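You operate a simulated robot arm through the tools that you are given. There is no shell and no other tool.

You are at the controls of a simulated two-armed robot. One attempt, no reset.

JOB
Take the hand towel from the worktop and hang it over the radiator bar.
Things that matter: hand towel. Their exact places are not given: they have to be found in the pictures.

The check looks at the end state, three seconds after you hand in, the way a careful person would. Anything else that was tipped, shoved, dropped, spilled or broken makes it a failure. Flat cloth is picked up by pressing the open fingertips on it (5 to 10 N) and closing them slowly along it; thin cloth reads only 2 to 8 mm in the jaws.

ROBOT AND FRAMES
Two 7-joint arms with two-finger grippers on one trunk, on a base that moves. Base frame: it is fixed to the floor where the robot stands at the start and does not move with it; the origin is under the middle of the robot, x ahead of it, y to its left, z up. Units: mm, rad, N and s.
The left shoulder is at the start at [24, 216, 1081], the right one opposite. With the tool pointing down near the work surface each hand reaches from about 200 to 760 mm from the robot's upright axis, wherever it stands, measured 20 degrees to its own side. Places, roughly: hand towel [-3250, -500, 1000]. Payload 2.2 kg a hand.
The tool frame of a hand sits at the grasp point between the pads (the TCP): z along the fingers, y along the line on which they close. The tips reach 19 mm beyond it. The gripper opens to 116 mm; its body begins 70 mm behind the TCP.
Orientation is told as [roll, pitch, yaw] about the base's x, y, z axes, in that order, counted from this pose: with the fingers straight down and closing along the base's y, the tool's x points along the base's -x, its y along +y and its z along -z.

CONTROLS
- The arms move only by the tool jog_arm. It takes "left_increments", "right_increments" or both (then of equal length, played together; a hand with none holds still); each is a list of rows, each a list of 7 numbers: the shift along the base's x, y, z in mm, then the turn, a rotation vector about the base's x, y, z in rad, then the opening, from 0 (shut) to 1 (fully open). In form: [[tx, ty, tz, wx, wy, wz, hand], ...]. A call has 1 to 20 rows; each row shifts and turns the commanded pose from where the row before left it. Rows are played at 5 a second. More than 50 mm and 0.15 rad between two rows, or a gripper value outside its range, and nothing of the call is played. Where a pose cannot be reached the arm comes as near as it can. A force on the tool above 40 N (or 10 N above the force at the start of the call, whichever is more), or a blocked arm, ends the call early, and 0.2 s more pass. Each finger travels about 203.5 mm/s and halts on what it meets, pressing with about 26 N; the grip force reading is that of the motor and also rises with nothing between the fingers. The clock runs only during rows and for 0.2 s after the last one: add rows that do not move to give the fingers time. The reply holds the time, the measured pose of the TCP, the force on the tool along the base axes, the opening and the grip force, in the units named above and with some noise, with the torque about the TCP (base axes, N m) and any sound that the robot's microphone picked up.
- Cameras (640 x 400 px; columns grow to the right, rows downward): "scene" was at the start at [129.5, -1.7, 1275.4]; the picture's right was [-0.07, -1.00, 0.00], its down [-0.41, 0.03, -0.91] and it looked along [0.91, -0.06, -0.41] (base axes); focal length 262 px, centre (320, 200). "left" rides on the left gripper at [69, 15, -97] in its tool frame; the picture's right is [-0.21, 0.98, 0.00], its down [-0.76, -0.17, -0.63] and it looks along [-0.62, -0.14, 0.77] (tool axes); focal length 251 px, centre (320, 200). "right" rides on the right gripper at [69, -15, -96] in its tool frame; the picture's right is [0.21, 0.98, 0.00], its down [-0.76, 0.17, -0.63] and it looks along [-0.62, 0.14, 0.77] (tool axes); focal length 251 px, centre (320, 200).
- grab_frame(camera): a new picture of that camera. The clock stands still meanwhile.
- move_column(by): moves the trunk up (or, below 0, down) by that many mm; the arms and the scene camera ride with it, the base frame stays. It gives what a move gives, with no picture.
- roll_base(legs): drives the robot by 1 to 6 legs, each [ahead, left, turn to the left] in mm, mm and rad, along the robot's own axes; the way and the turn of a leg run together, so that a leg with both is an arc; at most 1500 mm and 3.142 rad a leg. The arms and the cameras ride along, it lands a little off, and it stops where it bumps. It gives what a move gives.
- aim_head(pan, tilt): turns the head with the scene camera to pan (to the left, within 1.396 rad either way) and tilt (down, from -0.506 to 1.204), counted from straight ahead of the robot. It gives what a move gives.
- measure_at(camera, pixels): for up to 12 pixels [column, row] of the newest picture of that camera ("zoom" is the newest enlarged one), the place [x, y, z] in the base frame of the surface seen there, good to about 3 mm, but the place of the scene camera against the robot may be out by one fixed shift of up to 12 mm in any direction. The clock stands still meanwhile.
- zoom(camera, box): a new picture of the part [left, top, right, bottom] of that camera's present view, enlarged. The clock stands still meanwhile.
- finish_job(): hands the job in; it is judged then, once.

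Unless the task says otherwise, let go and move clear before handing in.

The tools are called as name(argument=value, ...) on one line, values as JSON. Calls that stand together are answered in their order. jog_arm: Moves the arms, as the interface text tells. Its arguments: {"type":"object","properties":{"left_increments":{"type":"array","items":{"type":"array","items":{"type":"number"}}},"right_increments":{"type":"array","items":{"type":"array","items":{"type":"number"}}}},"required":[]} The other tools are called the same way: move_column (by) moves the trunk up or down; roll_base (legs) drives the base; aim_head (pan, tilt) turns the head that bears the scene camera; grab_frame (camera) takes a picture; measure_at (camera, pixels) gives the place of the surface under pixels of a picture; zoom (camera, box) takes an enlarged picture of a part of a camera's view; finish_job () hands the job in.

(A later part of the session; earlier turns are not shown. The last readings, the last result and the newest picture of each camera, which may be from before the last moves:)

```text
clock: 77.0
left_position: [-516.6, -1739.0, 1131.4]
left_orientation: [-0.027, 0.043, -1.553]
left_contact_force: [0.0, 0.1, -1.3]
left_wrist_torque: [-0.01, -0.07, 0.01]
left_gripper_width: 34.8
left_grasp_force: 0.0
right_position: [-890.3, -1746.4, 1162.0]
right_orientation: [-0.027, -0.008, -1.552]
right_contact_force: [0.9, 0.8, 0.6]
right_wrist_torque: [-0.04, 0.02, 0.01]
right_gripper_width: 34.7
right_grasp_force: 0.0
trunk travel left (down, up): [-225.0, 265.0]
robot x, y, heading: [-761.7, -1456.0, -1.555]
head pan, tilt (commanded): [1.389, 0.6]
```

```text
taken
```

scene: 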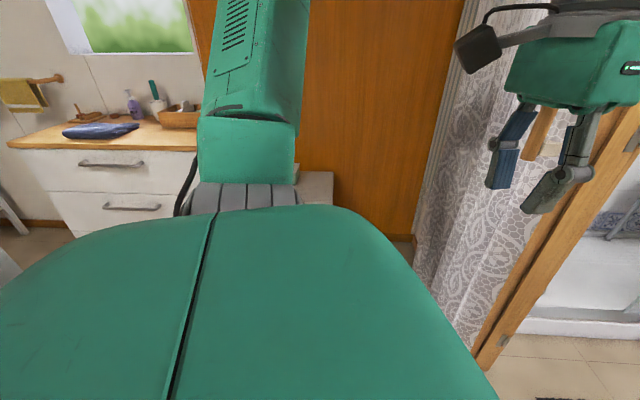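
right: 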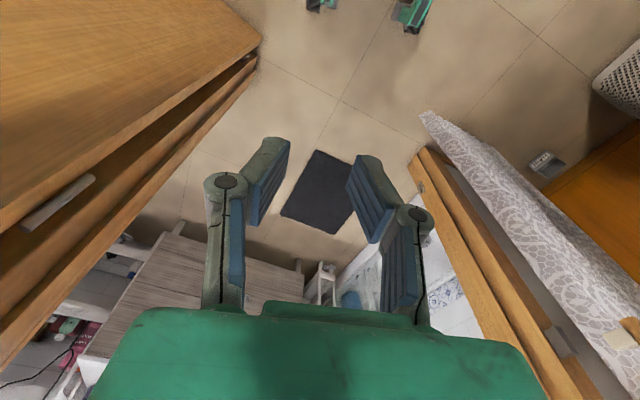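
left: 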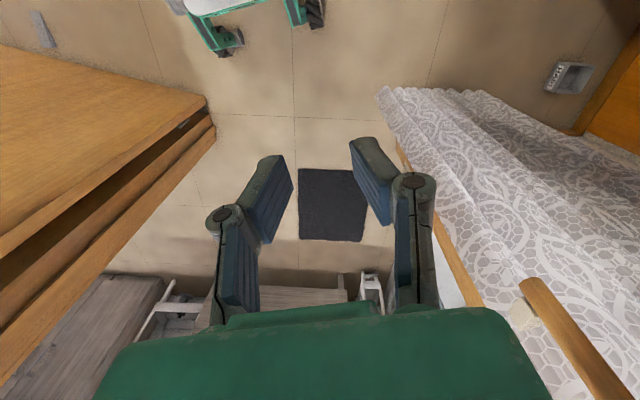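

Nothing is touching the robot in these views; it looks like a slow rocking of the base. I'll let some time pass without arm commands and watch the readings.

aim_head(pan=0.0, tilt=0.3)

aim_head(pan=0.0, tilt=0.3)

aim_head(pan=0.0, tilt=0.32)

aim_head(pan=0.0, tilt=0.3)

```text
clock: 78.6
left_position: [-560.1, -1739.7, 1147.4]
left_orientation: [0.006, 0.016, -1.556]
left_contact_force: [-1.3, -1.4, 0.5]
left_wrist_torque: [0.01, -0.1, -0.03]
left_gripper_width: 34.9
left_grasp_force: 0.1
right_position: [-935.7, -1748.6, 1158.2]
right_orientation: [0.004, -0.008, -1.552]
right_contact_force: [-1.7, -0.9, -0.7]
right_wrist_torque: [0.03, -0.18, -0.01]
right_gripper_width: 34.6
right_grasp_force: 0.0
trunk travel left (down, up): [-225.0, 265.0]
robot x, y, heading: [-766.6, -1460.1, -1.558]
head pan, tilt (commanded): [0.0, 0.3]
```

```text
clock: 79.2
left_position: [-479.2, -1738.7, 1131.0]
left_orientation: [-0.063, 0.019, -1.56]
left_contact_force: [0.0, -0.6, -1.1]
left_wrist_torque: [0.06, -0.02, -0.01]
left_gripper_width: 34.7
left_grasp_force: 0.1
right_position: [-850.0, -1744.0, 1161.7]
right_orientation: [-0.06, -0.004, -1.557]
right_contact_force: [-0.4, 0.5, -1.2]
right_wrist_torque: [-0.01, 0.01, -0.02]
right_gripper_width: 35.1
right_grasp_force: 0.0
trunk travel left (down, up): [-225.0, 265.0]
robot x, y, heading: [-747.2, -1452.3, -1.56]
head pan, tilt (commanded): [0.0, 0.3]
```

```text
clock: 79.8
left_position: [-470.0, -1735.1, 1125.9]
left_orientation: [-0.064, 0.04, -1.555]
left_contact_force: [0.8, 0.3, 0.4]
left_wrist_torque: [-0.03, 0.1, 0.0]
left_gripper_width: 34.7
left_grasp_force: 0.2
right_position: [-840.9, -1744.3, 1167.0]
right_orientation: [-0.063, -0.013, -1.55]
right_contact_force: [0.6, 1.6, 0.1]
right_wrist_torque: [-0.05, 0.06, 0.03]
right_gripper_width: 34.7
right_grasp_force: 0.2
trunk travel left (down, up): [-225.0, 265.0]
robot x, y, heading: [-745.1, -1456.1, -1.548]
head pan, tilt (commanded): [0.0, 0.319]
```

```text
clock: 80.4
left_position: [-556.2, -1742.1, 1142.2]
left_orientation: [0.003, 0.03, -1.552]
left_contact_force: [-2.3, -0.3, 0.2]
left_wrist_torque: [0.07, -0.21, 0.0]
left_gripper_width: 34.6
left_grasp_force: 0.0
right_position: [-930.9, -1753.2, 1157.6]
right_orientation: [0.0, -0.005, -1.551]
right_contact_force: [-2.0, -1.0, 1.3]
right_wrist_torque: [0.08, -0.21, -0.02]
right_gripper_width: 35.0
right_grasp_force: 0.0
trunk travel left (down, up): [-225.0, 265.0]
robot x, y, heading: [-768.0, -1457.0, -1.551]
head pan, tilt (commanded): [0.0, 0.3]
```

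The rocking persists (roll swinging between 0 and -0.07). I'll back off 300 mm into the open room and see whether it stops.

measure_at(camera="scene", pixels=[[380, 150], [420, 60], [250, 80], [310, 180], [400, 250], [440, 250], [200, 200], [260, 160]])

roll_base(legs=[[-300, 0, 0]])

aim_head(pan=0.0, tilt=0.32)

aim_head(pan=0.0, tilt=0.3)

aim_head(pan=0.0, tilt=0.32)

```text
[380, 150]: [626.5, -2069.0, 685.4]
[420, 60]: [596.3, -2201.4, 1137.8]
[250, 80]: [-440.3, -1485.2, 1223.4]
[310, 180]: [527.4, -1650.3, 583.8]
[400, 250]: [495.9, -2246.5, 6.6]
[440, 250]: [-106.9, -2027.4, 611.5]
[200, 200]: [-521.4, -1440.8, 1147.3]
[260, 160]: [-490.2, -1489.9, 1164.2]
```

```text
clock: 82.4
left_position: [-459.7, -1437.0, 1122.9]
left_orientation: [-0.076, 0.035, -1.559]
left_contact_force: [0.8, -0.1, 0.4]
left_wrist_torque: [0.02, 0.15, 0.01]
left_gripper_width: 34.7
left_grasp_force: 0.1
right_position: [-832.1, -1443.8, 1166.8]
right_orientation: [-0.075, -0.012, -1.554]
right_contact_force: [1.6, 0.4, -0.3]
right_wrist_torque: [-0.02, 0.11, 0.01]
right_gripper_width: 35.1
right_grasp_force: 0.1
trunk travel left (down, up): [-225.0, 265.0]
robot x, y, heading: [-748.6, -1158.5, -1.554]
head pan, tilt (commanded): [0.0, 0.3]
```

```text
clock: 83.0
left_position: [-521.6, -1438.3, 1132.9]
left_orientation: [-0.023, 0.047, -1.558]
left_contact_force: [-1.3, -0.4, 0.2]
left_wrist_torque: [0.02, -0.08, 0.04]
left_gripper_width: 34.8
left_grasp_force: 0.0
right_position: [-895.0, -1445.4, 1163.0]
right_orientation: [-0.023, -0.01, -1.555]
right_contact_force: [0.1, 0.1, 0.3]
right_wrist_torque: [0.02, -0.09, 0.02]
right_gripper_width: 34.7
right_grasp_force: 0.1
trunk travel left (down, up): [-225.0, 265.0]
robot x, y, heading: [-750.5, -1153.9, -1.559]
head pan, tilt (commanded): [0.0, 0.319]
```

```text
clock: 83.7
left_position: [-514.7, -1436.4, 1135.9]
left_orientation: [-0.033, 0.03, -1.558]
left_contact_force: [-0.5, -0.2, 0.5]
left_wrist_torque: [-0.01, -0.05, -0.01]
left_gripper_width: 34.7
left_grasp_force: 0.0
right_position: [-887.0, -1443.5, 1162.4]
right_orientation: [-0.032, -0.013, -1.553]
right_contact_force: [-1.0, -0.1, 1.1]
right_wrist_torque: [0.01, -0.05, 0.01]
right_gripper_width: 34.7
right_grasp_force: 0.0
trunk travel left (down, up): [-225.0, 265.0]
robot x, y, heading: [-753.2, -1157.9, -1.552]
head pan, tilt (commanded): [0.0, 0.3]
```

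```text
clock: 84.3
left_position: [-438.9, -1435.4, 1119.7]
left_orientation: [-0.087, 0.036, -1.556]
left_contact_force: [2.8, -0.1, 0.1]
left_wrist_torque: [0.0, 0.19, 0.04]
left_gripper_width: 35.2
left_grasp_force: 0.1
right_position: [-809.8, -1442.8, 1167.8]
right_orientation: [-0.088, -0.013, -1.553]
right_contact_force: [2.4, 0.0, -1.0]
right_wrist_torque: [0.02, 0.17, 0.04]
right_gripper_width: 34.8
right_grasp_force: 0.1
trunk travel left (down, up): [-225.0, 265.0]
robot x, y, heading: [-737.6, -1151.2, -1.558]
head pan, tilt (commanded): [0.0, 0.319]
```

Still rocking, and the left arm is displaced differently from the right one, so maybe it has caught something. I'll look with all cameras.

aim_head(pan=0.8, tilt=0.1)

grab_frame(camera="scene")

grab_frame(camera="left")

grab_frame(camera="right")

aim_head(pan=0.0, tilt=1.1)

grab_frame(camera="scene")

```text
clock: 85.4
left_position: [-524.2, -1435.8, 1138.1]
left_orientation: [-0.025, 0.028, -1.557]
left_contact_force: [-0.1, -0.1, -0.4]
left_wrist_torque: [-0.04, -0.07, -0.01]
left_gripper_width: 34.7
left_grasp_force: 0.0
right_position: [-896.8, -1442.8, 1163.0]
right_orientation: [-0.023, -0.014, -1.554]
right_contact_force: [-0.4, 1.0, 1.1]
right_wrist_torque: [-0.01, -0.11, 0.0]
right_gripper_width: 34.8
right_grasp_force: 0.0
trunk travel left (down, up): [-225.0, 265.0]
robot x, y, heading: [-760.5, -1156.1, -1.557]
head pan, tilt (commanded): [0.799, 0.099]
```

```text
taken
```

scene: 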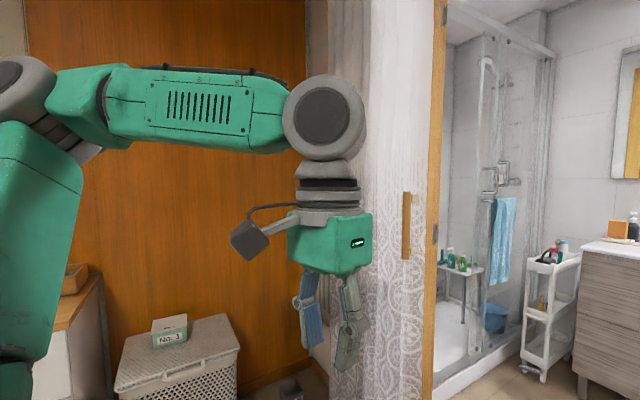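

```text
taken
```

left: 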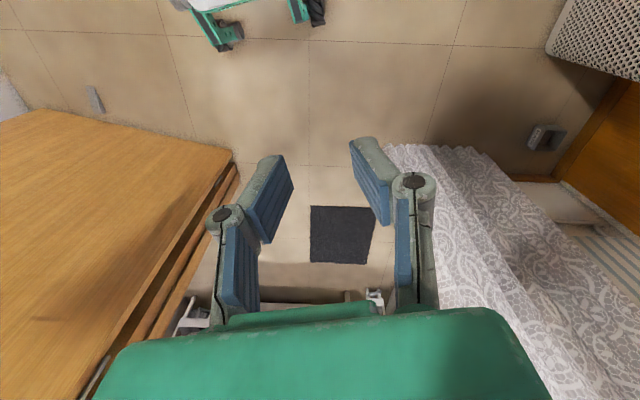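

```text
taken
```

right: 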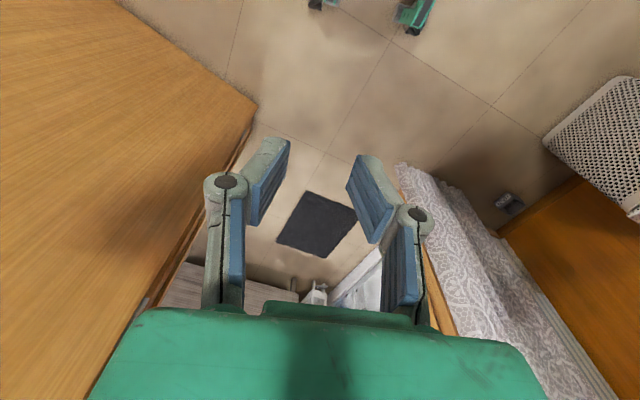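

```text
clock: 86.7
left_position: [-459.4, -1435.6, 1119.4]
left_orientation: [-0.071, 0.057, -1.56]
left_contact_force: [0.9, 0.0, 0.5]
left_wrist_torque: [-0.01, 0.02, -0.01]
left_gripper_width: 34.8
left_grasp_force: 0.0
right_position: [-830.4, -1441.1, 1166.6]
right_orientation: [-0.067, -0.015, -1.549]
right_contact_force: [0.1, 0.9, -0.7]
right_wrist_torque: [-0.06, 0.05, 0.04]
right_gripper_width: 34.9
right_grasp_force: 0.0
trunk travel left (down, up): [-225.0, 265.0]
robot x, y, heading: [-745.3, -1156.1, -1.561]
head pan, tilt (commanded): [0.0, 1.1]
```

```text
taken
```

scene: 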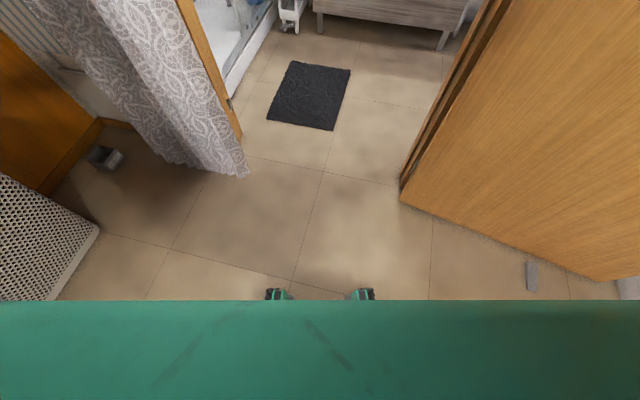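

No contact anywhere: the floor is clear and the base wheels are at (280,293)/(360,293). The sway seems to be the base itself rocking, so I'll lower the trunk to bring the weight down and watch.

move_column(by=-150)

aim_head(pan=0.0, tilt=0.32)

aim_head(pan=0.0, tilt=0.3)

aim_head(pan=0.0, tilt=0.32)

aim_head(pan=0.0, tilt=0.3)

```text
clock: 88.4
left_position: [-446.2, -1436.7, 969.0]
left_orientation: [-0.089, 0.047, -1.558]
left_contact_force: [2.2, 0.7, -0.3]
left_wrist_torque: [-0.01, 0.11, 0.0]
left_gripper_width: 34.9
left_grasp_force: 0.1
right_position: [-815.4, -1444.1, 1018.9]
right_orientation: [-0.084, -0.014, -1.551]
right_contact_force: [1.9, 0.5, -0.9]
right_wrist_torque: [-0.02, 0.21, -0.01]
right_gripper_width: 34.6
right_grasp_force: 0.1
trunk travel left (down, up): [-75.0, 415.0]
robot x, y, heading: [-733.9, -1153.7, -1.55]
head pan, tilt (commanded): [0.0, 1.1]
```

```text
clock: 89.5
left_position: [-504.9, -1436.4, 985.1]
left_orientation: [-0.038, 0.028, -1.558]
left_contact_force: [-0.8, -0.3, 0.1]
left_wrist_torque: [-0.02, -0.11, 0.01]
left_gripper_width: 34.8
left_grasp_force: 0.2
right_position: [-878.0, -1443.1, 1014.7]
right_orientation: [-0.036, -0.011, -1.554]
right_contact_force: [-1.6, 0.0, 0.5]
right_wrist_torque: [0.0, -0.06, 0.0]
right_gripper_width: 34.9
right_grasp_force: 0.0
trunk travel left (down, up): [-75.0, 415.0]
robot x, y, heading: [-754.0, -1155.2, -1.558]
head pan, tilt (commanded): [0.0, 0.319]
```

```text
clock: 90.2
left_position: [-450.5, -1436.1, 971.2]
left_orientation: [-0.084, 0.034, -1.556]
left_contact_force: [1.0, 0.5, 0.4]
left_wrist_torque: [-0.02, 0.15, -0.02]
left_gripper_width: 34.7
left_grasp_force: 0.0
right_position: [-820.4, -1445.0, 1018.5]
right_orientation: [-0.083, -0.012, -1.551]
right_contact_force: [1.6, 0.3, -0.1]
right_wrist_torque: [0.0, 0.15, 0.04]
right_gripper_width: 34.8
right_grasp_force: 0.0
trunk travel left (down, up): [-75.0, 415.0]
robot x, y, heading: [-737.7, -1155.2, -1.552]
head pan, tilt (commanded): [0.0, 0.3]
```

```text
clock: 90.8
left_position: [-462.3, -1437.1, 970.3]
left_orientation: [-0.072, 0.052, -1.556]
left_contact_force: [0.9, 0.6, 0.3]
left_wrist_torque: [0.02, 0.1, 0.01]
left_gripper_width: 34.7
left_grasp_force: 0.2
right_position: [-834.1, -1444.4, 1016.8]
right_orientation: [-0.07, -0.011, -1.55]
right_contact_force: [1.0, 0.3, -0.4]
right_wrist_torque: [-0.01, 0.12, 0.02]
right_gripper_width: 34.7
right_grasp_force: 0.1
trunk travel left (down, up): [-75.0, 415.0]
robot x, y, heading: [-745.5, -1155.5, -1.558]
head pan, tilt (commanded): [0.0, 0.319]
```

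```text
clock: 91.4
left_position: [-518.9, -1438.9, 983.9]
left_orientation: [-0.022, 0.044, -1.559]
left_contact_force: [-1.0, -0.1, -0.2]
left_wrist_torque: [0.06, -0.14, -0.03]
left_gripper_width: 34.7
left_grasp_force: 0.1
right_position: [-893.2, -1444.9, 1011.8]
right_orientation: [-0.023, -0.011, -1.557]
right_contact_force: [-1.3, 0.1, -0.4]
right_wrist_torque: [0.03, -0.12, 0.0]
right_gripper_width: 34.9
right_grasp_force: 0.0
trunk travel left (down, up): [-75.0, 415.0]
robot x, y, heading: [-758.1, -1153.2, -1.556]
head pan, tilt (commanded): [0.0, 0.3]
```

It still rocks between -0.02 and -0.09 rad. I'll try turning in place away from the doorway to see whether a fresh base move damps it.

roll_base(legs=[[0, 0, -0.8]])

aim_head(pan=0.0, tilt=0.32)

aim_head(pan=0.0, tilt=0.3)

aim_head(pan=0.0, tilt=0.32)

```text
clock: 93.9
left_position: [-767.8, -1548.8, 974.6]
left_orientation: [-0.06, 0.052, -2.367]
left_contact_force: [0.0, -0.3, -0.5]
left_wrist_torque: [0.04, 0.01, -0.04]
left_gripper_width: 34.7
left_grasp_force: 0.1
right_position: [-1028.2, -1283.3, 1015.8]
right_orientation: [-0.057, -0.012, -2.363]
right_contact_force: [-0.5, 0.0, -0.3]
right_wrist_torque: [0.04, 0.01, 0.0]
right_gripper_width: 34.9
right_grasp_force: 0.0
trunk travel left (down, up): [-75.0, 415.0]
robot x, y, heading: [-750.5, -1156.0, -2.365]
head pan, tilt (commanded): [0.0, 0.3]
```

```text
clock: 94.5
left_position: [-790.1, -1523.8, 978.9]
left_orientation: [-0.034, 0.052, -2.369]
left_contact_force: [-1.9, 0.6, 0.2]
left_wrist_torque: [-0.09, -0.12, 0.0]
left_gripper_width: 34.8
left_grasp_force: 0.0
right_position: [-1050.5, -1257.4, 1014.0]
right_orientation: [-0.032, -0.013, -2.366]
right_contact_force: [-1.3, 2.3, 0.6]
right_wrist_torque: [-0.12, -0.12, 0.01]
right_gripper_width: 34.9
right_grasp_force: 0.1
trunk travel left (down, up): [-75.0, 415.0]
robot x, y, heading: [-758.0, -1150.9, -2.368]
head pan, tilt (commanded): [0.0, 0.319]
```

```text
clock: 95.1
left_position: [-771.9, -1540.3, 976.7]
left_orientation: [-0.053, 0.044, -2.37]
left_contact_force: [-0.6, 0.3, -0.6]
left_wrist_torque: [-0.04, -0.05, -0.03]
left_gripper_width: 34.8
left_grasp_force: 0.1
right_position: [-1033.0, -1273.8, 1015.9]
right_orientation: [-0.052, -0.013, -2.364]
right_contact_force: [-0.6, 0.6, 0.3]
right_wrist_torque: [-0.05, -0.04, 0.01]
right_gripper_width: 34.7
right_grasp_force: 0.0
trunk travel left (down, up): [-75.0, 415.0]
robot x, y, heading: [-752.7, -1159.1, -2.373]
head pan, tilt (commanded): [0.0, 0.3]
```

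```text
clock: 95.7
left_position: [-737.0, -1576.4, 964.8]
left_orientation: [-0.098, 0.05, -2.37]
left_contact_force: [0.5, -1.7, 0.1]
left_wrist_torque: [0.06, 0.08, -0.01]
left_gripper_width: 35.0
left_grasp_force: 0.0
right_position: [-995.7, -1313.2, 1018.3]
right_orientation: [-0.097, -0.014, -2.362]
right_contact_force: [1.4, -0.2, 0.1]
right_wrist_torque: [0.1, 0.12, 0.01]
right_gripper_width: 35.0
right_grasp_force: 0.0
trunk travel left (down, up): [-75.0, 415.0]
robot x, y, heading: [-746.3, -1163.0, -2.369]
head pan, tilt (commanded): [0.0, 0.319]
```

The sway moves with the robot, so it's in the robot itself: a lean to its left with about ±0.035 rad of rocking. I'll bring both hands forward to a more balanced posture, like the start pose, and see if it calms.

jog_arm(left_increments=[[-14, -14, 0, 0, 0, 0, 0.3], [-14, -14, 0, 0, 0, 0, 0.3], [-14, -14, 0, 0, 0, 0, 0.3], [-14, -14, 0, 0, 0, 0, 0.3], [-14, -14, 0, 0, 0, 0, 0.3], [-14, -14, 0, 0, 0, 0, 0.3], [-14, -14, 0, 0, 0, 0, 0.3]], right_increments=[[-14, -14, 0, 0, 0, 0, 0.3], [-14, -14, 0, 0, 0, 0, 0.3], [-14, -14, 0, 0, 0, 0, 0.3], [-14, -14, 0, 0, 0, 0, 0.3], [-14, -14, 0, 0, 0, 0, 0.3], [-14, -14, 0, 0, 0, 0, 0.3], [-14, -14, 0, 0, 0, 0, 0.3]])

aim_head(pan=0.0, tilt=0.3)

aim_head(pan=0.0, tilt=0.32)

aim_head(pan=0.0, tilt=0.3)

```text
clock: 97.5
left_position: [-872.0, -1631.8, 979.6]
left_orientation: [-0.041, 0.046, -2.368]
left_contact_force: [-2.1, 1.9, 0.3]
left_wrist_torque: [-0.12, -0.11, -0.01]
left_gripper_width: 34.7
left_grasp_force: 0.0
right_position: [-1132.4, -1366.3, 1016.2]
right_orientation: [-0.038, -0.017, -2.364]
right_contact_force: [-0.8, 1.1, 0.8]
right_wrist_torque: [-0.09, -0.08, 0.0]
right_gripper_width: 34.9
right_grasp_force: 0.0
trunk travel left (down, up): [-75.0, 415.0]
robot x, y, heading: [-748.7, -1161.2, -2.37]
head pan, tilt (commanded): [0.0, 0.319]
stopped in row 7 (left hand): the arm was blocked; the commanded pose is now the measured one
```

```text
clock: 98.1
left_position: [-842.9, -1664.5, 968.3]
left_orientation: [-0.079, 0.049, -2.366]
left_contact_force: [0.7, -0.4, 0.0]
left_wrist_torque: [0.05, 0.03, 0.02]
left_gripper_width: 34.8
left_grasp_force: 0.1
right_position: [-1105.5, -1399.1, 1017.6]
right_orientation: [-0.075, -0.017, -2.358]
right_contact_force: [0.2, -0.3, -0.1]
right_wrist_torque: [0.07, 0.09, 0.01]
right_gripper_width: 34.7
right_grasp_force: 0.1
trunk travel left (down, up): [-75.0, 415.0]
robot x, y, heading: [-744.0, -1166.1, -2.362]
head pan, tilt (commanded): [0.0, 0.3]
```

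```text
clock: 98.7
left_position: [-838.9, -1668.7, 967.6]
left_orientation: [-0.086, 0.049, -2.367]
left_contact_force: [0.9, -1.1, 0.3]
left_wrist_torque: [0.1, 0.07, -0.02]
left_gripper_width: 34.8
left_grasp_force: 0.2
right_position: [-1099.2, -1403.4, 1017.7]
right_orientation: [-0.082, -0.016, -2.355]
right_contact_force: [1.6, -1.4, -0.7]
right_wrist_torque: [0.05, 0.15, 0.03]
right_gripper_width: 34.6
right_grasp_force: 0.1
trunk travel left (down, up): [-75.0, 415.0]
robot x, y, heading: [-738.7, -1164.5, -2.363]
head pan, tilt (commanded): [0.0, 0.319]
```

```text
clock: 99.3
left_position: [-867.9, -1641.0, 975.2]
left_orientation: [-0.053, 0.049, -2.367]
left_contact_force: [0.2, 1.0, 1.1]
left_wrist_torque: [-0.01, -0.06, -0.03]
left_gripper_width: 34.6
left_grasp_force: 0.0
right_position: [-1127.0, -1374.4, 1015.2]
right_orientation: [-0.05, -0.015, -2.362]
right_contact_force: [-0.2, 0.1, 0.9]
right_wrist_torque: [-0.03, 0.0, -0.01]
right_gripper_width: 34.7
right_grasp_force: 0.2
trunk travel left (down, up): [-75.0, 415.0]
robot x, y, heading: [-745.7, -1160.0, -2.373]
head pan, tilt (commanded): [0.0, 0.3]
```

The rocking continues around a steady lean of about -0.065 rad. Maybe something is under the base, so I'll check the hand cameras, which see the wheels at the top of the picture.

zoom(camera="left", box=[120, 0, 440, 200])

zoom(camera="right", box=[200, 0, 520, 200])

grab_frame(camera="scene")

```text
2.00 times, centred on (280, 100) of left
```

zoom: 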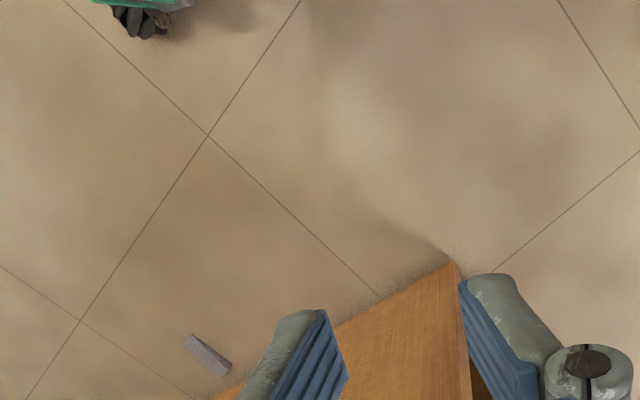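

```text
2.00 times, centred on (360, 100) of right
```

zoom: 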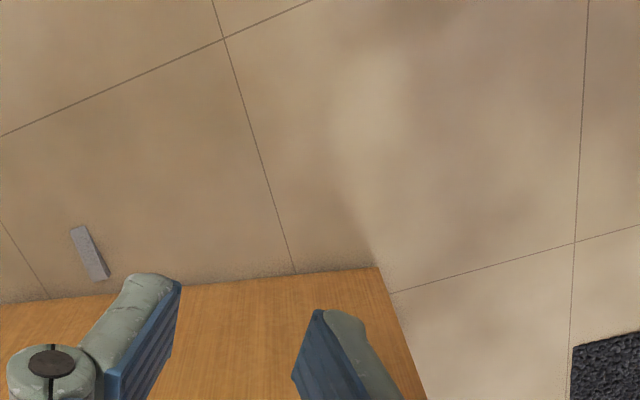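

```text
taken
```

scene: 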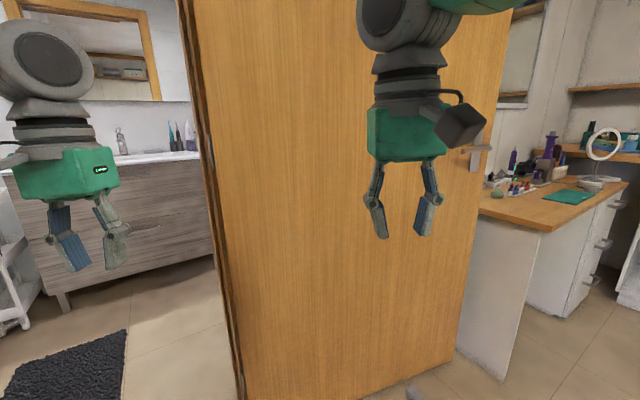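

The lean is real: the picture is tilted. I'll tip both hands back about 0.75 rad so their cameras look at the base and wheels.

jog_arm(left_increments=[[0, 0, 0, 0.1045, -0.1075, 0, 0.3], [0, 0, 0, 0.1045, -0.1075, 0, 0.3], [0, 0, 0, 0.1045, -0.1075, 0, 0.3], [0, 0, 0, 0.1045, -0.1075, 0, 0.3], [0, 0, 0, 0.1045, -0.1075, 0, 0.3], [0, 0, 0, 0.1045, -0.1075, 0, 0.3]], right_increments=[[0, 0, 0, 0.1045, -0.1075, 0, 0.3], [0, 0, 0, 0.1045, -0.1075, 0, 0.3], [0, 0, 0, 0.1045, -0.1075, 0, 0.3], [0, 0, 0, 0.1045, -0.1075, 0, 0.3], [0, 0, 0, 0.1045, -0.1075, 0, 0.3], [0, 0, 0, 0.1045, -0.1075, 0, 0.3]])

grab_frame(camera="left")

grab_frame(camera="right")

```text
clock: 100.8
left_position: [-873.9, -1634.2, 980.7]
left_orientation: [-0.032, 0.794, -2.35]
left_contact_force: [-1.4, 0.7, 1.0]
left_wrist_torque: [-0.03, -0.04, -0.11]
left_gripper_width: 34.7
left_grasp_force: 0.1
left hand out of reach, approached as far as the arm can: row 6
right_position: [-1137.4, -1366.3, 1016.0]
right_orientation: [-0.023, 0.677, -2.345]
right_contact_force: [-1.1, 0.7, 0.0]
right_wrist_torque: [-0.09, -0.07, -0.07]
right_gripper_width: 34.9
right_grasp_force: 0.2
right hand out of reach, approached as far as the arm can: row 5, 6
trunk travel left (down, up): [-75.0, 415.0]
robot x, y, heading: [-750.5, -1160.1, -2.367]
head pan, tilt (commanded): [0.0, 0.3]
```

```text
taken
```

left: 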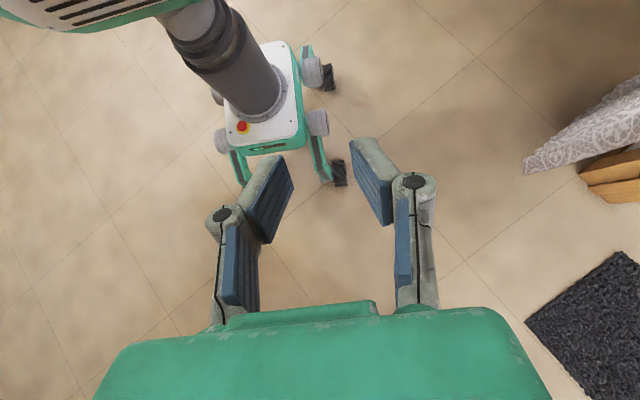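

```text
taken
```

right: 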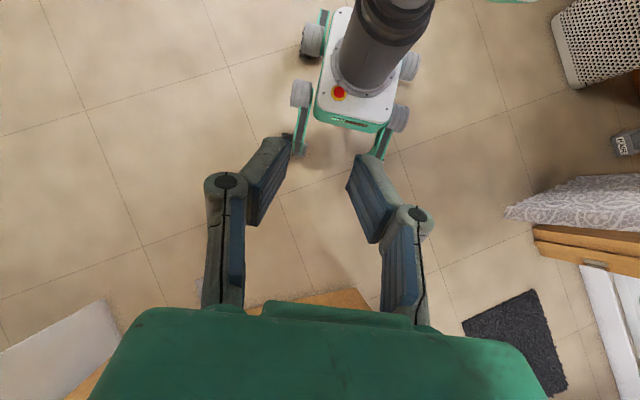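

The base shows in both hand views: left (270,110) and right (350,80). I'll zoom in to check the wheels and the floor beneath.

zoom(camera="left", box=[160, 0, 400, 200])

zoom(camera="right", box=[240, 0, 480, 200])

measure_at(camera="right", pixels=[[345, 15], [320, 115], [380, 125], [350, 110], [310, 40], [300, 95], [400, 118], [410, 68], [305, 155], [375, 160]])

measure_at(camera="left", pixels=[[270, 45], [235, 110], [290, 130], [285, 60], [240, 150], [320, 125], [310, 70], [340, 175], [325, 75], [215, 140]])

```text
2.00 times, centred on (280, 100) of left
```

zoom: 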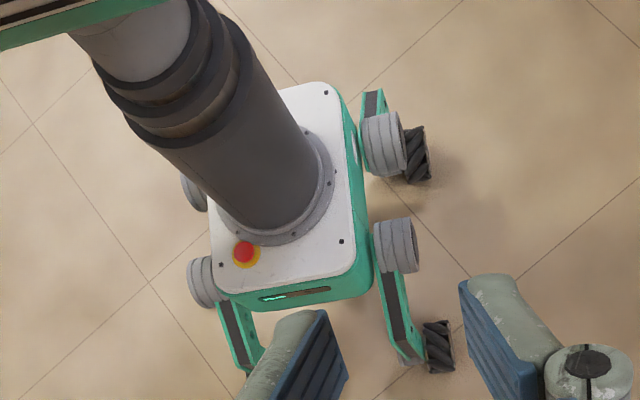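

```text
2.00 times, centred on (360, 100) of right
```

zoom: 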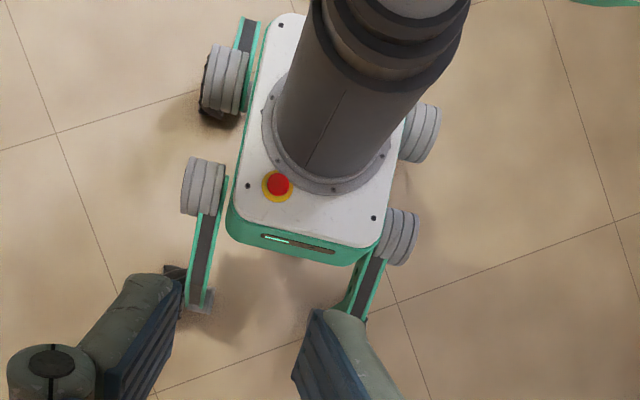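

```text
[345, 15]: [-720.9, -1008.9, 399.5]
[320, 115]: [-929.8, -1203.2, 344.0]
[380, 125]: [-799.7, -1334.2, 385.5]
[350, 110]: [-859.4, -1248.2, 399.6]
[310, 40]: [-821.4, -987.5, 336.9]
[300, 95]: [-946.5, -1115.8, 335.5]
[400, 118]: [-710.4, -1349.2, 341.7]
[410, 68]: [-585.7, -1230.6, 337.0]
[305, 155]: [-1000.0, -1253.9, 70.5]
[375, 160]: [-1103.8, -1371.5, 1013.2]
```

```text
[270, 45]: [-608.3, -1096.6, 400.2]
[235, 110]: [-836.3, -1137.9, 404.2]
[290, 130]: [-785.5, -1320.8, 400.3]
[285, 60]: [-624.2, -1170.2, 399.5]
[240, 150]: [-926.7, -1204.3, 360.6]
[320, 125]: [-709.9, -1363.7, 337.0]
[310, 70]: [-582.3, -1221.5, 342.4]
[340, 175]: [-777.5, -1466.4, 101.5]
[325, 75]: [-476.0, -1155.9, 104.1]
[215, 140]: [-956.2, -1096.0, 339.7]
```

The deck is about 400 mm high and tilts with the sway; it's the base's sprung wheel legs that rock, with nothing under them. I'll bring the hands back to vertical and sample the sway to see if it decays.

jog_arm(left_increments=[[0, 0, 0, -0.1045, 0.1075, 0, 0.3], [0, 0, 0, -0.1045, 0.1075, 0, 0.3], [0, 0, 0, -0.1045, 0.1075, 0, 0.3], [0, 0, 0, -0.1045, 0.1075, 0, 0.3], [0, 0, 0, -0.1045, 0.1075, 0, 0.3]], right_increments=[[0, 0, 0, -0.1045, 0.1075, 0, 0.3], [0, 0, 0, -0.1045, 0.1075, 0, 0.3], [0, 0, 0, -0.1045, 0.1075, 0, 0.3], [0, 0, 0, -0.1045, 0.1075, 0, 0.3], [0, 0, 0, -0.07, 0.072, 0, 0.3]])

aim_head(pan=0.0, tilt=0.32)

aim_head(pan=0.0, tilt=0.3)

aim_head(pan=0.0, tilt=0.32)

aim_head(pan=0.0, tilt=0.3)

aim_head(pan=0.0, tilt=0.32)

aim_head(pan=0.0, tilt=0.3)

```text
clock: 102.0
left_position: [-843.7, -1662.3, 969.8]
left_orientation: [-0.08, 0.047, -2.364]
left_contact_force: [1.4, -0.4, 0.3]
left_wrist_torque: [0.03, 0.09, -0.01]
left_gripper_width: 34.6
left_grasp_force: 0.0
right_position: [-1103.2, -1398.7, 1017.2]
right_orientation: [-0.073, -0.026, -2.358]
right_contact_force: [-0.2, -1.4, -0.2]
right_wrist_torque: [0.1, 0.1, -0.01]
right_gripper_width: 34.6
right_grasp_force: 0.1
trunk travel left (down, up): [-75.0, 415.0]
robot x, y, heading: [-736.7, -1164.1, -2.367]
head pan, tilt (commanded): [0.0, 0.3]
```

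```text
clock: 102.6
left_position: [-862.3, -1646.6, 974.7]
left_orientation: [-0.058, 0.047, -2.366]
left_contact_force: [0.1, -0.6, 0.0]
left_wrist_torque: [-0.02, 0.0, 0.0]
left_gripper_width: 34.7
left_grasp_force: 0.1
right_position: [-1123.0, -1379.1, 1014.8]
right_orientation: [-0.051, -0.02, -2.362]
right_contact_force: [0.0, -0.3, 0.3]
right_wrist_torque: [-0.04, 0.0, -0.02]
right_gripper_width: 34.9
right_grasp_force: 0.1
trunk travel left (down, up): [-75.0, 415.0]
robot x, y, heading: [-745.4, -1162.4, -2.369]
head pan, tilt (commanded): [0.0, 0.319]
```

```text
clock: 103.2
left_position: [-870.4, -1637.7, 977.6]
left_orientation: [-0.05, 0.049, -2.369]
left_contact_force: [-1.0, 0.5, -0.2]
left_wrist_torque: [-0.03, -0.02, 0.02]
left_gripper_width: 34.9
left_grasp_force: 0.0
right_position: [-1130.8, -1370.9, 1015.1]
right_orientation: [-0.042, -0.021, -2.364]
right_contact_force: [-0.2, 0.6, 0.6]
right_wrist_torque: [-0.06, -0.05, 0.04]
right_gripper_width: 34.9
right_grasp_force: 0.1
trunk travel left (down, up): [-75.0, 415.0]
robot x, y, heading: [-747.5, -1161.0, -2.368]
head pan, tilt (commanded): [0.0, 0.3]
```

```text
clock: 103.8
left_position: [-856.0, -1652.5, 972.1]
left_orientation: [-0.065, 0.051, -2.366]
left_contact_force: [0.1, -0.5, 0.1]
left_wrist_torque: [0.02, -0.04, -0.03]
left_gripper_width: 34.6
left_grasp_force: 0.0
right_position: [-1118.3, -1386.0, 1017.0]
right_orientation: [-0.056, -0.021, -2.36]
right_contact_force: [-0.4, -0.4, 0.0]
right_wrist_torque: [0.03, -0.01, 0.01]
right_gripper_width: 35.0
right_grasp_force: 0.0
trunk travel left (down, up): [-75.0, 415.0]
robot x, y, heading: [-742.6, -1161.2, -2.363]
head pan, tilt (commanded): [0.0, 0.319]
```

```text
clock: 104.4
left_position: [-848.1, -1660.5, 971.2]
left_orientation: [-0.074, 0.049, -2.367]
left_contact_force: [-0.3, 0.0, -0.1]
left_wrist_torque: [0.03, 0.01, 0.01]
left_gripper_width: 34.9
left_grasp_force: 0.1
right_position: [-1108.7, -1394.7, 1017.6]
right_orientation: [-0.069, -0.022, -2.361]
right_contact_force: [0.2, -1.0, -0.9]
right_wrist_torque: [0.0, 0.01, -0.02]
right_gripper_width: 34.5
right_grasp_force: 0.1
trunk travel left (down, up): [-75.0, 415.0]
robot x, y, heading: [-738.3, -1166.1, -2.364]
head pan, tilt (commanded): [0.0, 0.3]
```

```text
clock: 105.0
left_position: [-859.9, -1649.4, 973.2]
left_orientation: [-0.062, 0.048, -2.367]
left_contact_force: [-0.3, -0.7, 0.7]
left_wrist_torque: [-0.01, 0.02, 0.04]
left_gripper_width: 35.0
left_grasp_force: 0.1
right_position: [-1119.3, -1384.1, 1016.7]
right_orientation: [-0.056, -0.022, -2.362]
right_contact_force: [-0.3, 0.2, 0.2]
right_wrist_torque: [0.01, 0.02, 0.02]
right_gripper_width: 34.9
right_grasp_force: 0.0
trunk travel left (down, up): [-75.0, 415.0]
robot x, y, heading: [-743.0, -1163.4, -2.365]
head pan, tilt (commanded): [0.0, 0.319]
```

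```text
clock: 105.6
left_position: [-865.6, -1642.8, 975.7]
left_orientation: [-0.054, 0.047, -2.366]
left_contact_force: [-0.8, 0.1, -0.4]
left_wrist_torque: [-0.01, -0.04, -0.02]
left_gripper_width: 34.9
left_grasp_force: 0.1
right_position: [-1125.4, -1376.1, 1015.7]
right_orientation: [-0.048, -0.019, -2.363]
right_contact_force: [-0.1, 1.6, 0.5]
right_wrist_torque: [-0.06, -0.03, 0.03]
right_gripper_width: 34.9
right_grasp_force: 0.1
trunk travel left (down, up): [-75.0, 415.0]
robot x, y, heading: [-747.8, -1158.4, -2.368]
head pan, tilt (commanded): [0.0, 0.3]
```

With the hands forward and lower, the rocking is dying out (±0.01 now), so I'll avoid the high tucked posture. I'll turn back to the bathroom door and watch the lean.

roll_base(legs=[[0, 0, 0.8]])

aim_head(pan=-0.6, tilt=0.3)

roll_base(legs=[[400, 0, 0]])

grab_frame(camera="scene")

aim_head(pan=-0.9, tilt=0.3)

grab_frame(camera="scene")

```text
clock: 108.1
left_position: [-485.0, -1588.3, 975.0]
left_orientation: [-0.058, 0.048, -1.584]
left_contact_force: [0.1, 0.2, 0.2]
left_wrist_torque: [-0.04, 0.02, 0.01]
left_gripper_width: 35.1
left_grasp_force: 0.1
right_position: [-859.1, -1584.3, 1016.3]
right_orientation: [-0.052, -0.021, -1.575]
right_contact_force: [-1.1, -0.8, -0.4]
right_wrist_torque: [0.01, 0.01, 0.02]
right_gripper_width: 34.7
right_grasp_force: 0.0
trunk travel left (down, up): [-75.0, 415.0]
robot x, y, heading: [-747.1, -1163.7, -1.58]
head pan, tilt (commanded): [0.0, 0.3]
```

```text
clock: 109.1
left_position: [-481.6, -1587.0, 974.1]
left_orientation: [-0.063, 0.048, -1.584]
left_contact_force: [-0.9, -0.6, -0.5]
left_wrist_torque: [0.0, 0.03, -0.01]
left_gripper_width: 34.8
left_grasp_force: 0.0
right_position: [-853.1, -1582.4, 1017.7]
right_orientation: [-0.058, -0.023, -1.576]
right_contact_force: [0.4, 0.2, -0.3]
right_wrist_torque: [-0.02, 0.0, -0.02]
right_gripper_width: 34.9
right_grasp_force: 0.1
trunk travel left (down, up): [-75.0, 415.0]
robot x, y, heading: [-745.6, -1165.9, -1.578]
head pan, tilt (commanded): [-0.6, 0.3]
```

```text
clock: 111.5
left_position: [-483.7, -1982.4, 973.2]
left_orientation: [-0.064, 0.047, -1.58]
left_contact_force: [-0.5, -0.3, 0.1]
left_wrist_torque: [0.08, 0.01, -0.03]
left_gripper_width: 34.8
left_grasp_force: 0.0
right_position: [-855.6, -1980.6, 1017.5]
right_orientation: [-0.057, -0.021, -1.575]
right_contact_force: [0.1, -0.5, -0.6]
right_wrist_torque: [0.07, -0.03, 0.01]
right_gripper_width: 35.1
right_grasp_force: 0.0
trunk travel left (down, up): [-75.0, 415.0]
robot x, y, heading: [-746.9, -1557.1, -1.581]
head pan, tilt (commanded): [-0.6, 0.3]
```

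```text
taken
```

scene: 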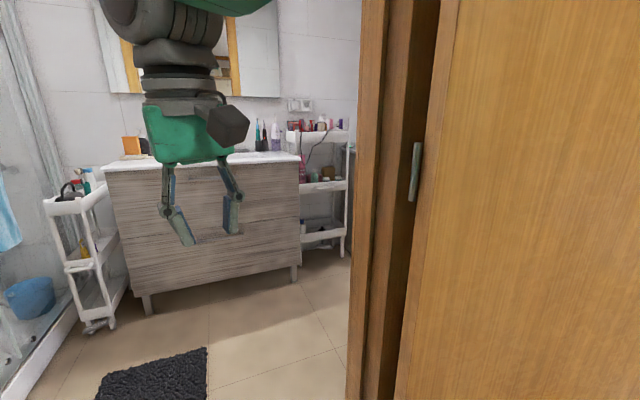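

```text
clock: 112.3
left_position: [-484.6, -1981.5, 974.7]
left_orientation: [-0.065, 0.046, -1.58]
left_contact_force: [0.0, 1.1, 0.7]
left_wrist_torque: [0.0, 0.0, 0.02]
left_gripper_width: 35.1
left_grasp_force: 0.1
right_position: [-856.2, -1977.3, 1017.5]
right_orientation: [-0.058, -0.023, -1.575]
right_contact_force: [-0.2, 0.2, 0.5]
right_wrist_torque: [0.02, 0.03, 0.0]
right_gripper_width: 34.6
right_grasp_force: 0.0
trunk travel left (down, up): [-75.0, 415.0]
robot x, y, heading: [-747.9, -1556.9, -1.583]
head pan, tilt (commanded): [-0.901, 0.3]
```

```text
taken
```

scene: 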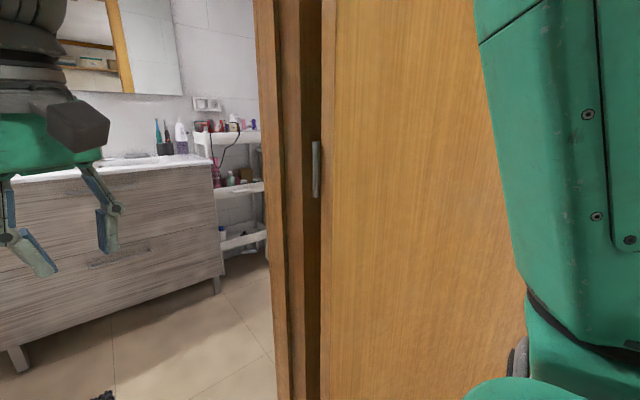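

The robot is calm now with a steady lean. To look past the frame (290,200) I must move into the doorway, so I'll measure my arm widths and the jambs first.

measure_at(camera="scene", pixels=[[500, 60], [560, 150], [520, 240], [265, 100], [290, 200], [325, 170], [345, 250], [275, 350], [235, 240], [262, 260]])

aim_head(pan=-1.1, tilt=-0.2)

grab_frame(camera="scene")

aim_head(pan=1.1, tilt=-0.1)

grab_frame(camera="scene")

```text
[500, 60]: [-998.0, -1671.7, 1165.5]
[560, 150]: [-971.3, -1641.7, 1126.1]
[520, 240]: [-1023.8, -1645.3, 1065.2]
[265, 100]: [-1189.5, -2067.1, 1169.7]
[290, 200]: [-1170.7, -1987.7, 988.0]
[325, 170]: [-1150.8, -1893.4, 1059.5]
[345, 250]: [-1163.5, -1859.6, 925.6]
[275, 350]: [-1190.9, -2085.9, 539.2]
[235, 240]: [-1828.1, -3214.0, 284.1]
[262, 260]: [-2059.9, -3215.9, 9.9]
```

```text
clock: 113.3
left_position: [-484.8, -1981.6, 975.4]
left_orientation: [-0.064, 0.043, -1.581]
left_contact_force: [-0.2, -0.2, 0.4]
left_wrist_torque: [0.0, -0.01, -0.02]
left_gripper_width: 34.6
left_grasp_force: 0.1
right_position: [-855.9, -1978.0, 1018.3]
right_orientation: [-0.057, -0.025, -1.573]
right_contact_force: [-0.1, 0.2, 0.0]
right_wrist_torque: [-0.02, 0.02, 0.02]
right_gripper_width: 34.9
right_grasp_force: 0.1
trunk travel left (down, up): [-75.0, 415.0]
robot x, y, heading: [-749.7, -1556.1, -1.575]
head pan, tilt (commanded): [-1.1, -0.201]
```

```text
taken
```

scene: 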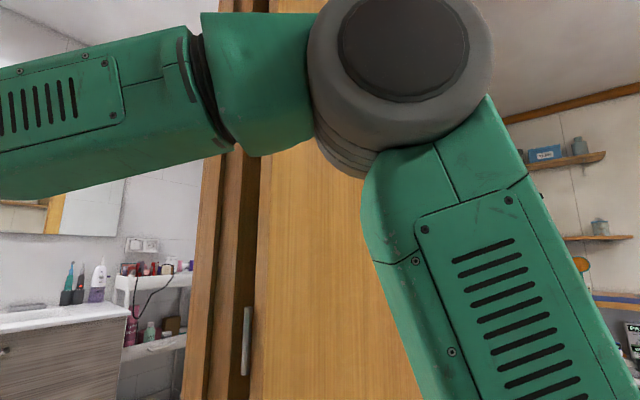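

```text
clock: 115.3
left_position: [-483.7, -1980.2, 973.8]
left_orientation: [-0.062, 0.045, -1.581]
left_contact_force: [-0.1, 0.0, -0.5]
left_wrist_torque: [-0.01, 0.0, -0.03]
left_gripper_width: 34.4
left_grasp_force: 0.1
right_position: [-855.9, -1976.7, 1018.7]
right_orientation: [-0.056, -0.024, -1.575]
right_contact_force: [0.2, -0.8, 0.0]
right_wrist_torque: [0.01, -0.04, 0.01]
right_gripper_width: 34.7
right_grasp_force: 0.1
trunk travel left (down, up): [-75.0, 415.0]
robot x, y, heading: [-748.8, -1556.0, -1.581]
head pan, tilt (commanded): [1.1, -0.099]
```

```text
taken
```

scene: 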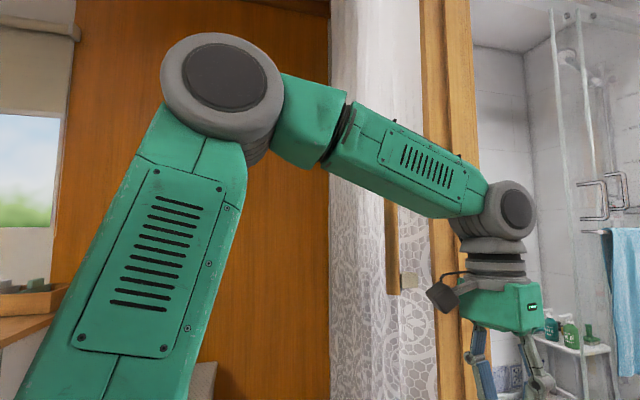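

Both elbows show: the left at (220,90). I'll measure it along with the curtain edge and left jamb.

measure_at(camera="scene", pixels=[[220, 75], [170, 90], [270, 120], [180, 250], [520, 200], [390, 230], [430, 150], [440, 200], [470, 150], [420, 320], [440, 330], [440, 295]])

```text
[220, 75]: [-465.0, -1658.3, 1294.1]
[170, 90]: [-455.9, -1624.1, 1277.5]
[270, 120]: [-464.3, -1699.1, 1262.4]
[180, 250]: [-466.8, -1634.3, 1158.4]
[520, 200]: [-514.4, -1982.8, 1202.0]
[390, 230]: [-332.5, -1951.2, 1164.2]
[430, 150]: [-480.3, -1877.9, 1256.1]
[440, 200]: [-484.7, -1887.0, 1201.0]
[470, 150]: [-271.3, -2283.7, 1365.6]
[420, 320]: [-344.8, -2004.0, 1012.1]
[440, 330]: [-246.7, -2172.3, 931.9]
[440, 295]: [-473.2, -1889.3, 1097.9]
```

With the arms forward I span about x=-450 to -1030, which fits the doorway. I'll check where the bath mat lies before moving in.

aim_head(pan=0, tilt=0.6)

grab_frame(camera="scene")

```text
clock: 116.7
left_position: [-484.8, -1980.5, 974.4]
left_orientation: [-0.061, 0.044, -1.58]
left_contact_force: [-0.9, 0.4, -0.1]
left_wrist_torque: [0.01, 0.02, 0.03]
left_gripper_width: 34.7
left_grasp_force: 0.1
right_position: [-855.8, -1977.1, 1019.0]
right_orientation: [-0.057, -0.025, -1.574]
right_contact_force: [0.4, -0.2, -0.5]
right_wrist_torque: [0.0, -0.02, 0.01]
right_gripper_width: 34.9
right_grasp_force: 0.1
trunk travel left (down, up): [-75.0, 415.0]
robot x, y, heading: [-747.5, -1557.2, -1.575]
head pan, tilt (commanded): [0.0, 0.6]
```

```text
taken
```

scene: 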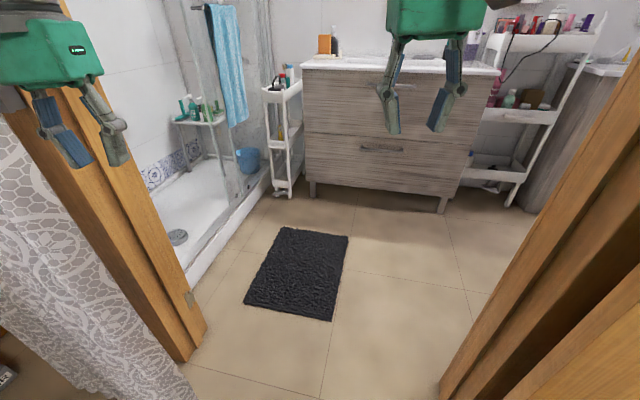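

measure_at(camera="scene", pixels=[[245, 302], [332, 320], [283, 228], [347, 236], [188, 360], [205, 325], [445, 390], [520, 240], [560, 170], [610, 100], [440, 210], [400, 300]])

roll_base(legs=[[250, 0, 0]])

aim_head(pan=-1.0, tilt=0.3)

grab_frame(camera="scene")

```text
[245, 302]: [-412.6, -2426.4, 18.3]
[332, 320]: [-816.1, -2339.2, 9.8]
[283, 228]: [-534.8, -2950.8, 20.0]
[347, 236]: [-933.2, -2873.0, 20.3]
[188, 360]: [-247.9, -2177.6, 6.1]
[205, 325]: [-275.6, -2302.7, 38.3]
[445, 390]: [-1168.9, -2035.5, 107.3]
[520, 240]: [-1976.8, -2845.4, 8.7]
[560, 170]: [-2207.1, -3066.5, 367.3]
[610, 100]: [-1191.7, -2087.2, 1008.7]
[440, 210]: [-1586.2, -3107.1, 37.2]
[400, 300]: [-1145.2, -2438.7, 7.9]
```

```text
clock: 118.5
left_position: [-486.5, -2224.3, 973.6]
left_orientation: [-0.063, 0.048, -1.583]
left_contact_force: [-0.6, -0.4, -1.0]
left_wrist_torque: [0.02, -0.01, -0.02]
left_gripper_width: 34.8
left_grasp_force: 0.0
right_position: [-858.4, -2219.8, 1017.9]
right_orientation: [-0.057, -0.022, -1.574]
right_contact_force: [0.3, -1.0, -0.4]
right_wrist_torque: [0.01, 0.04, -0.01]
right_gripper_width: 34.9
right_grasp_force: 0.0
trunk travel left (down, up): [-75.0, 415.0]
robot x, y, heading: [-752.3, -1799.2, -1.578]
head pan, tilt (commanded): [0.0, 0.6]
```

```text
clock: 119.7
left_position: [-485.9, -2221.9, 975.1]
left_orientation: [-0.062, 0.044, -1.581]
left_contact_force: [-0.5, -0.5, 0.4]
left_wrist_torque: [0.02, -0.02, 0.0]
left_gripper_width: 34.8
left_grasp_force: 0.1
right_position: [-859.1, -2218.1, 1018.4]
right_orientation: [-0.058, -0.028, -1.575]
right_contact_force: [0.1, -0.5, -0.4]
right_wrist_torque: [-0.03, 0.02, 0.02]
right_gripper_width: 34.5
right_grasp_force: 0.0
trunk travel left (down, up): [-75.0, 415.0]
robot x, y, heading: [-750.2, -1803.6, -1.58]
head pan, tilt (commanded): [-1.0, 0.3]
```

```text
taken
```

scene: 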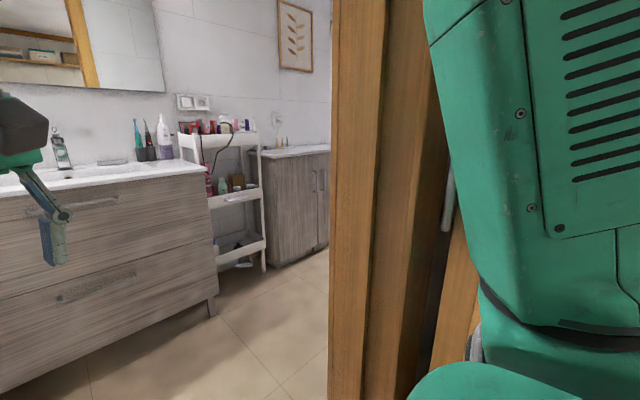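

The bathroom extends further right behind the frame (pixel 335). I'll go another 190 mm, staying short of the mat edge at y≈-2339.

roll_base(legs=[[190, 0, 0]])

aim_head(pan=-1.25, tilt=0.2)

grab_frame(camera="scene")

aim_head(pan=-0.8, tilt=0.3)

grab_frame(camera="scene")

```text
clock: 121.3
left_position: [-492.1, -2418.8, 974.1]
left_orientation: [-0.063, 0.047, -1.59]
left_contact_force: [0.1, -0.8, 0.4]
left_wrist_torque: [0.02, 0.01, -0.01]
left_gripper_width: 34.8
left_grasp_force: 0.0
right_position: [-863.9, -2411.6, 1018.8]
right_orientation: [-0.057, -0.023, -1.581]
right_contact_force: [-0.5, 0.2, -0.5]
right_wrist_torque: [0.07, -0.01, -0.01]
right_gripper_width: 35.0
right_grasp_force: 0.2
trunk travel left (down, up): [-75.0, 415.0]
robot x, y, heading: [-756.0, -1995.1, -1.587]
head pan, tilt (commanded): [-1.0, 0.3]
```

```text
clock: 122.1
left_position: [-491.9, -2415.7, 975.6]
left_orientation: [-0.063, 0.042, -1.59]
left_contact_force: [0.2, 0.1, 0.2]
left_wrist_torque: [-0.01, -0.01, -0.04]
left_gripper_width: 34.7
left_grasp_force: 0.0
right_position: [-863.5, -2408.7, 1020.1]
right_orientation: [-0.057, -0.028, -1.582]
right_contact_force: [0.3, 0.7, -0.1]
right_wrist_torque: [0.01, 0.0, -0.02]
right_gripper_width: 34.7
right_grasp_force: 0.1
trunk travel left (down, up): [-75.0, 415.0]
robot x, y, heading: [-755.2, -1993.1, -1.586]
head pan, tilt (commanded): [-1.25, 0.201]
```

```text
taken
```

scene: 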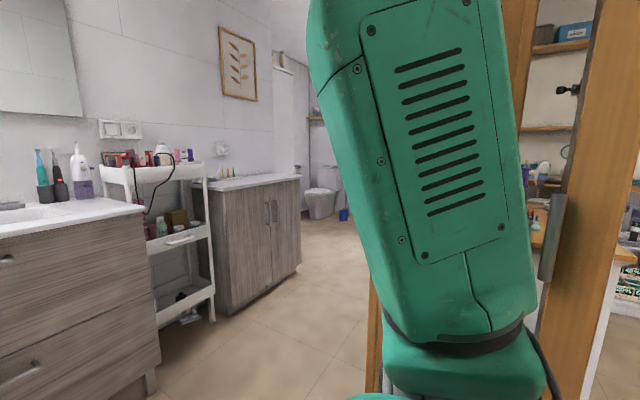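

```text
clock: 123.0
left_position: [-492.5, -2414.5, 976.8]
left_orientation: [-0.063, 0.045, -1.589]
left_contact_force: [0.1, 0.2, 0.1]
left_wrist_torque: [-0.03, 0.0, 0.04]
left_gripper_width: 34.9
left_grasp_force: 0.1
right_position: [-863.6, -2408.6, 1019.4]
right_orientation: [-0.058, -0.027, -1.582]
right_contact_force: [-0.7, 0.1, 0.5]
right_wrist_torque: [0.04, 0.02, 0.04]
right_gripper_width: 34.9
right_grasp_force: 0.1
trunk travel left (down, up): [-75.0, 415.0]
robot x, y, heading: [-754.2, -1996.5, -1.587]
head pan, tilt (commanded): [-0.799, 0.3]
```

```text
taken
```

scene: 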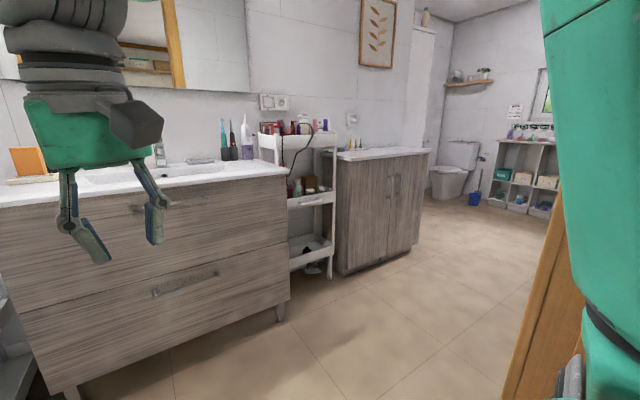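

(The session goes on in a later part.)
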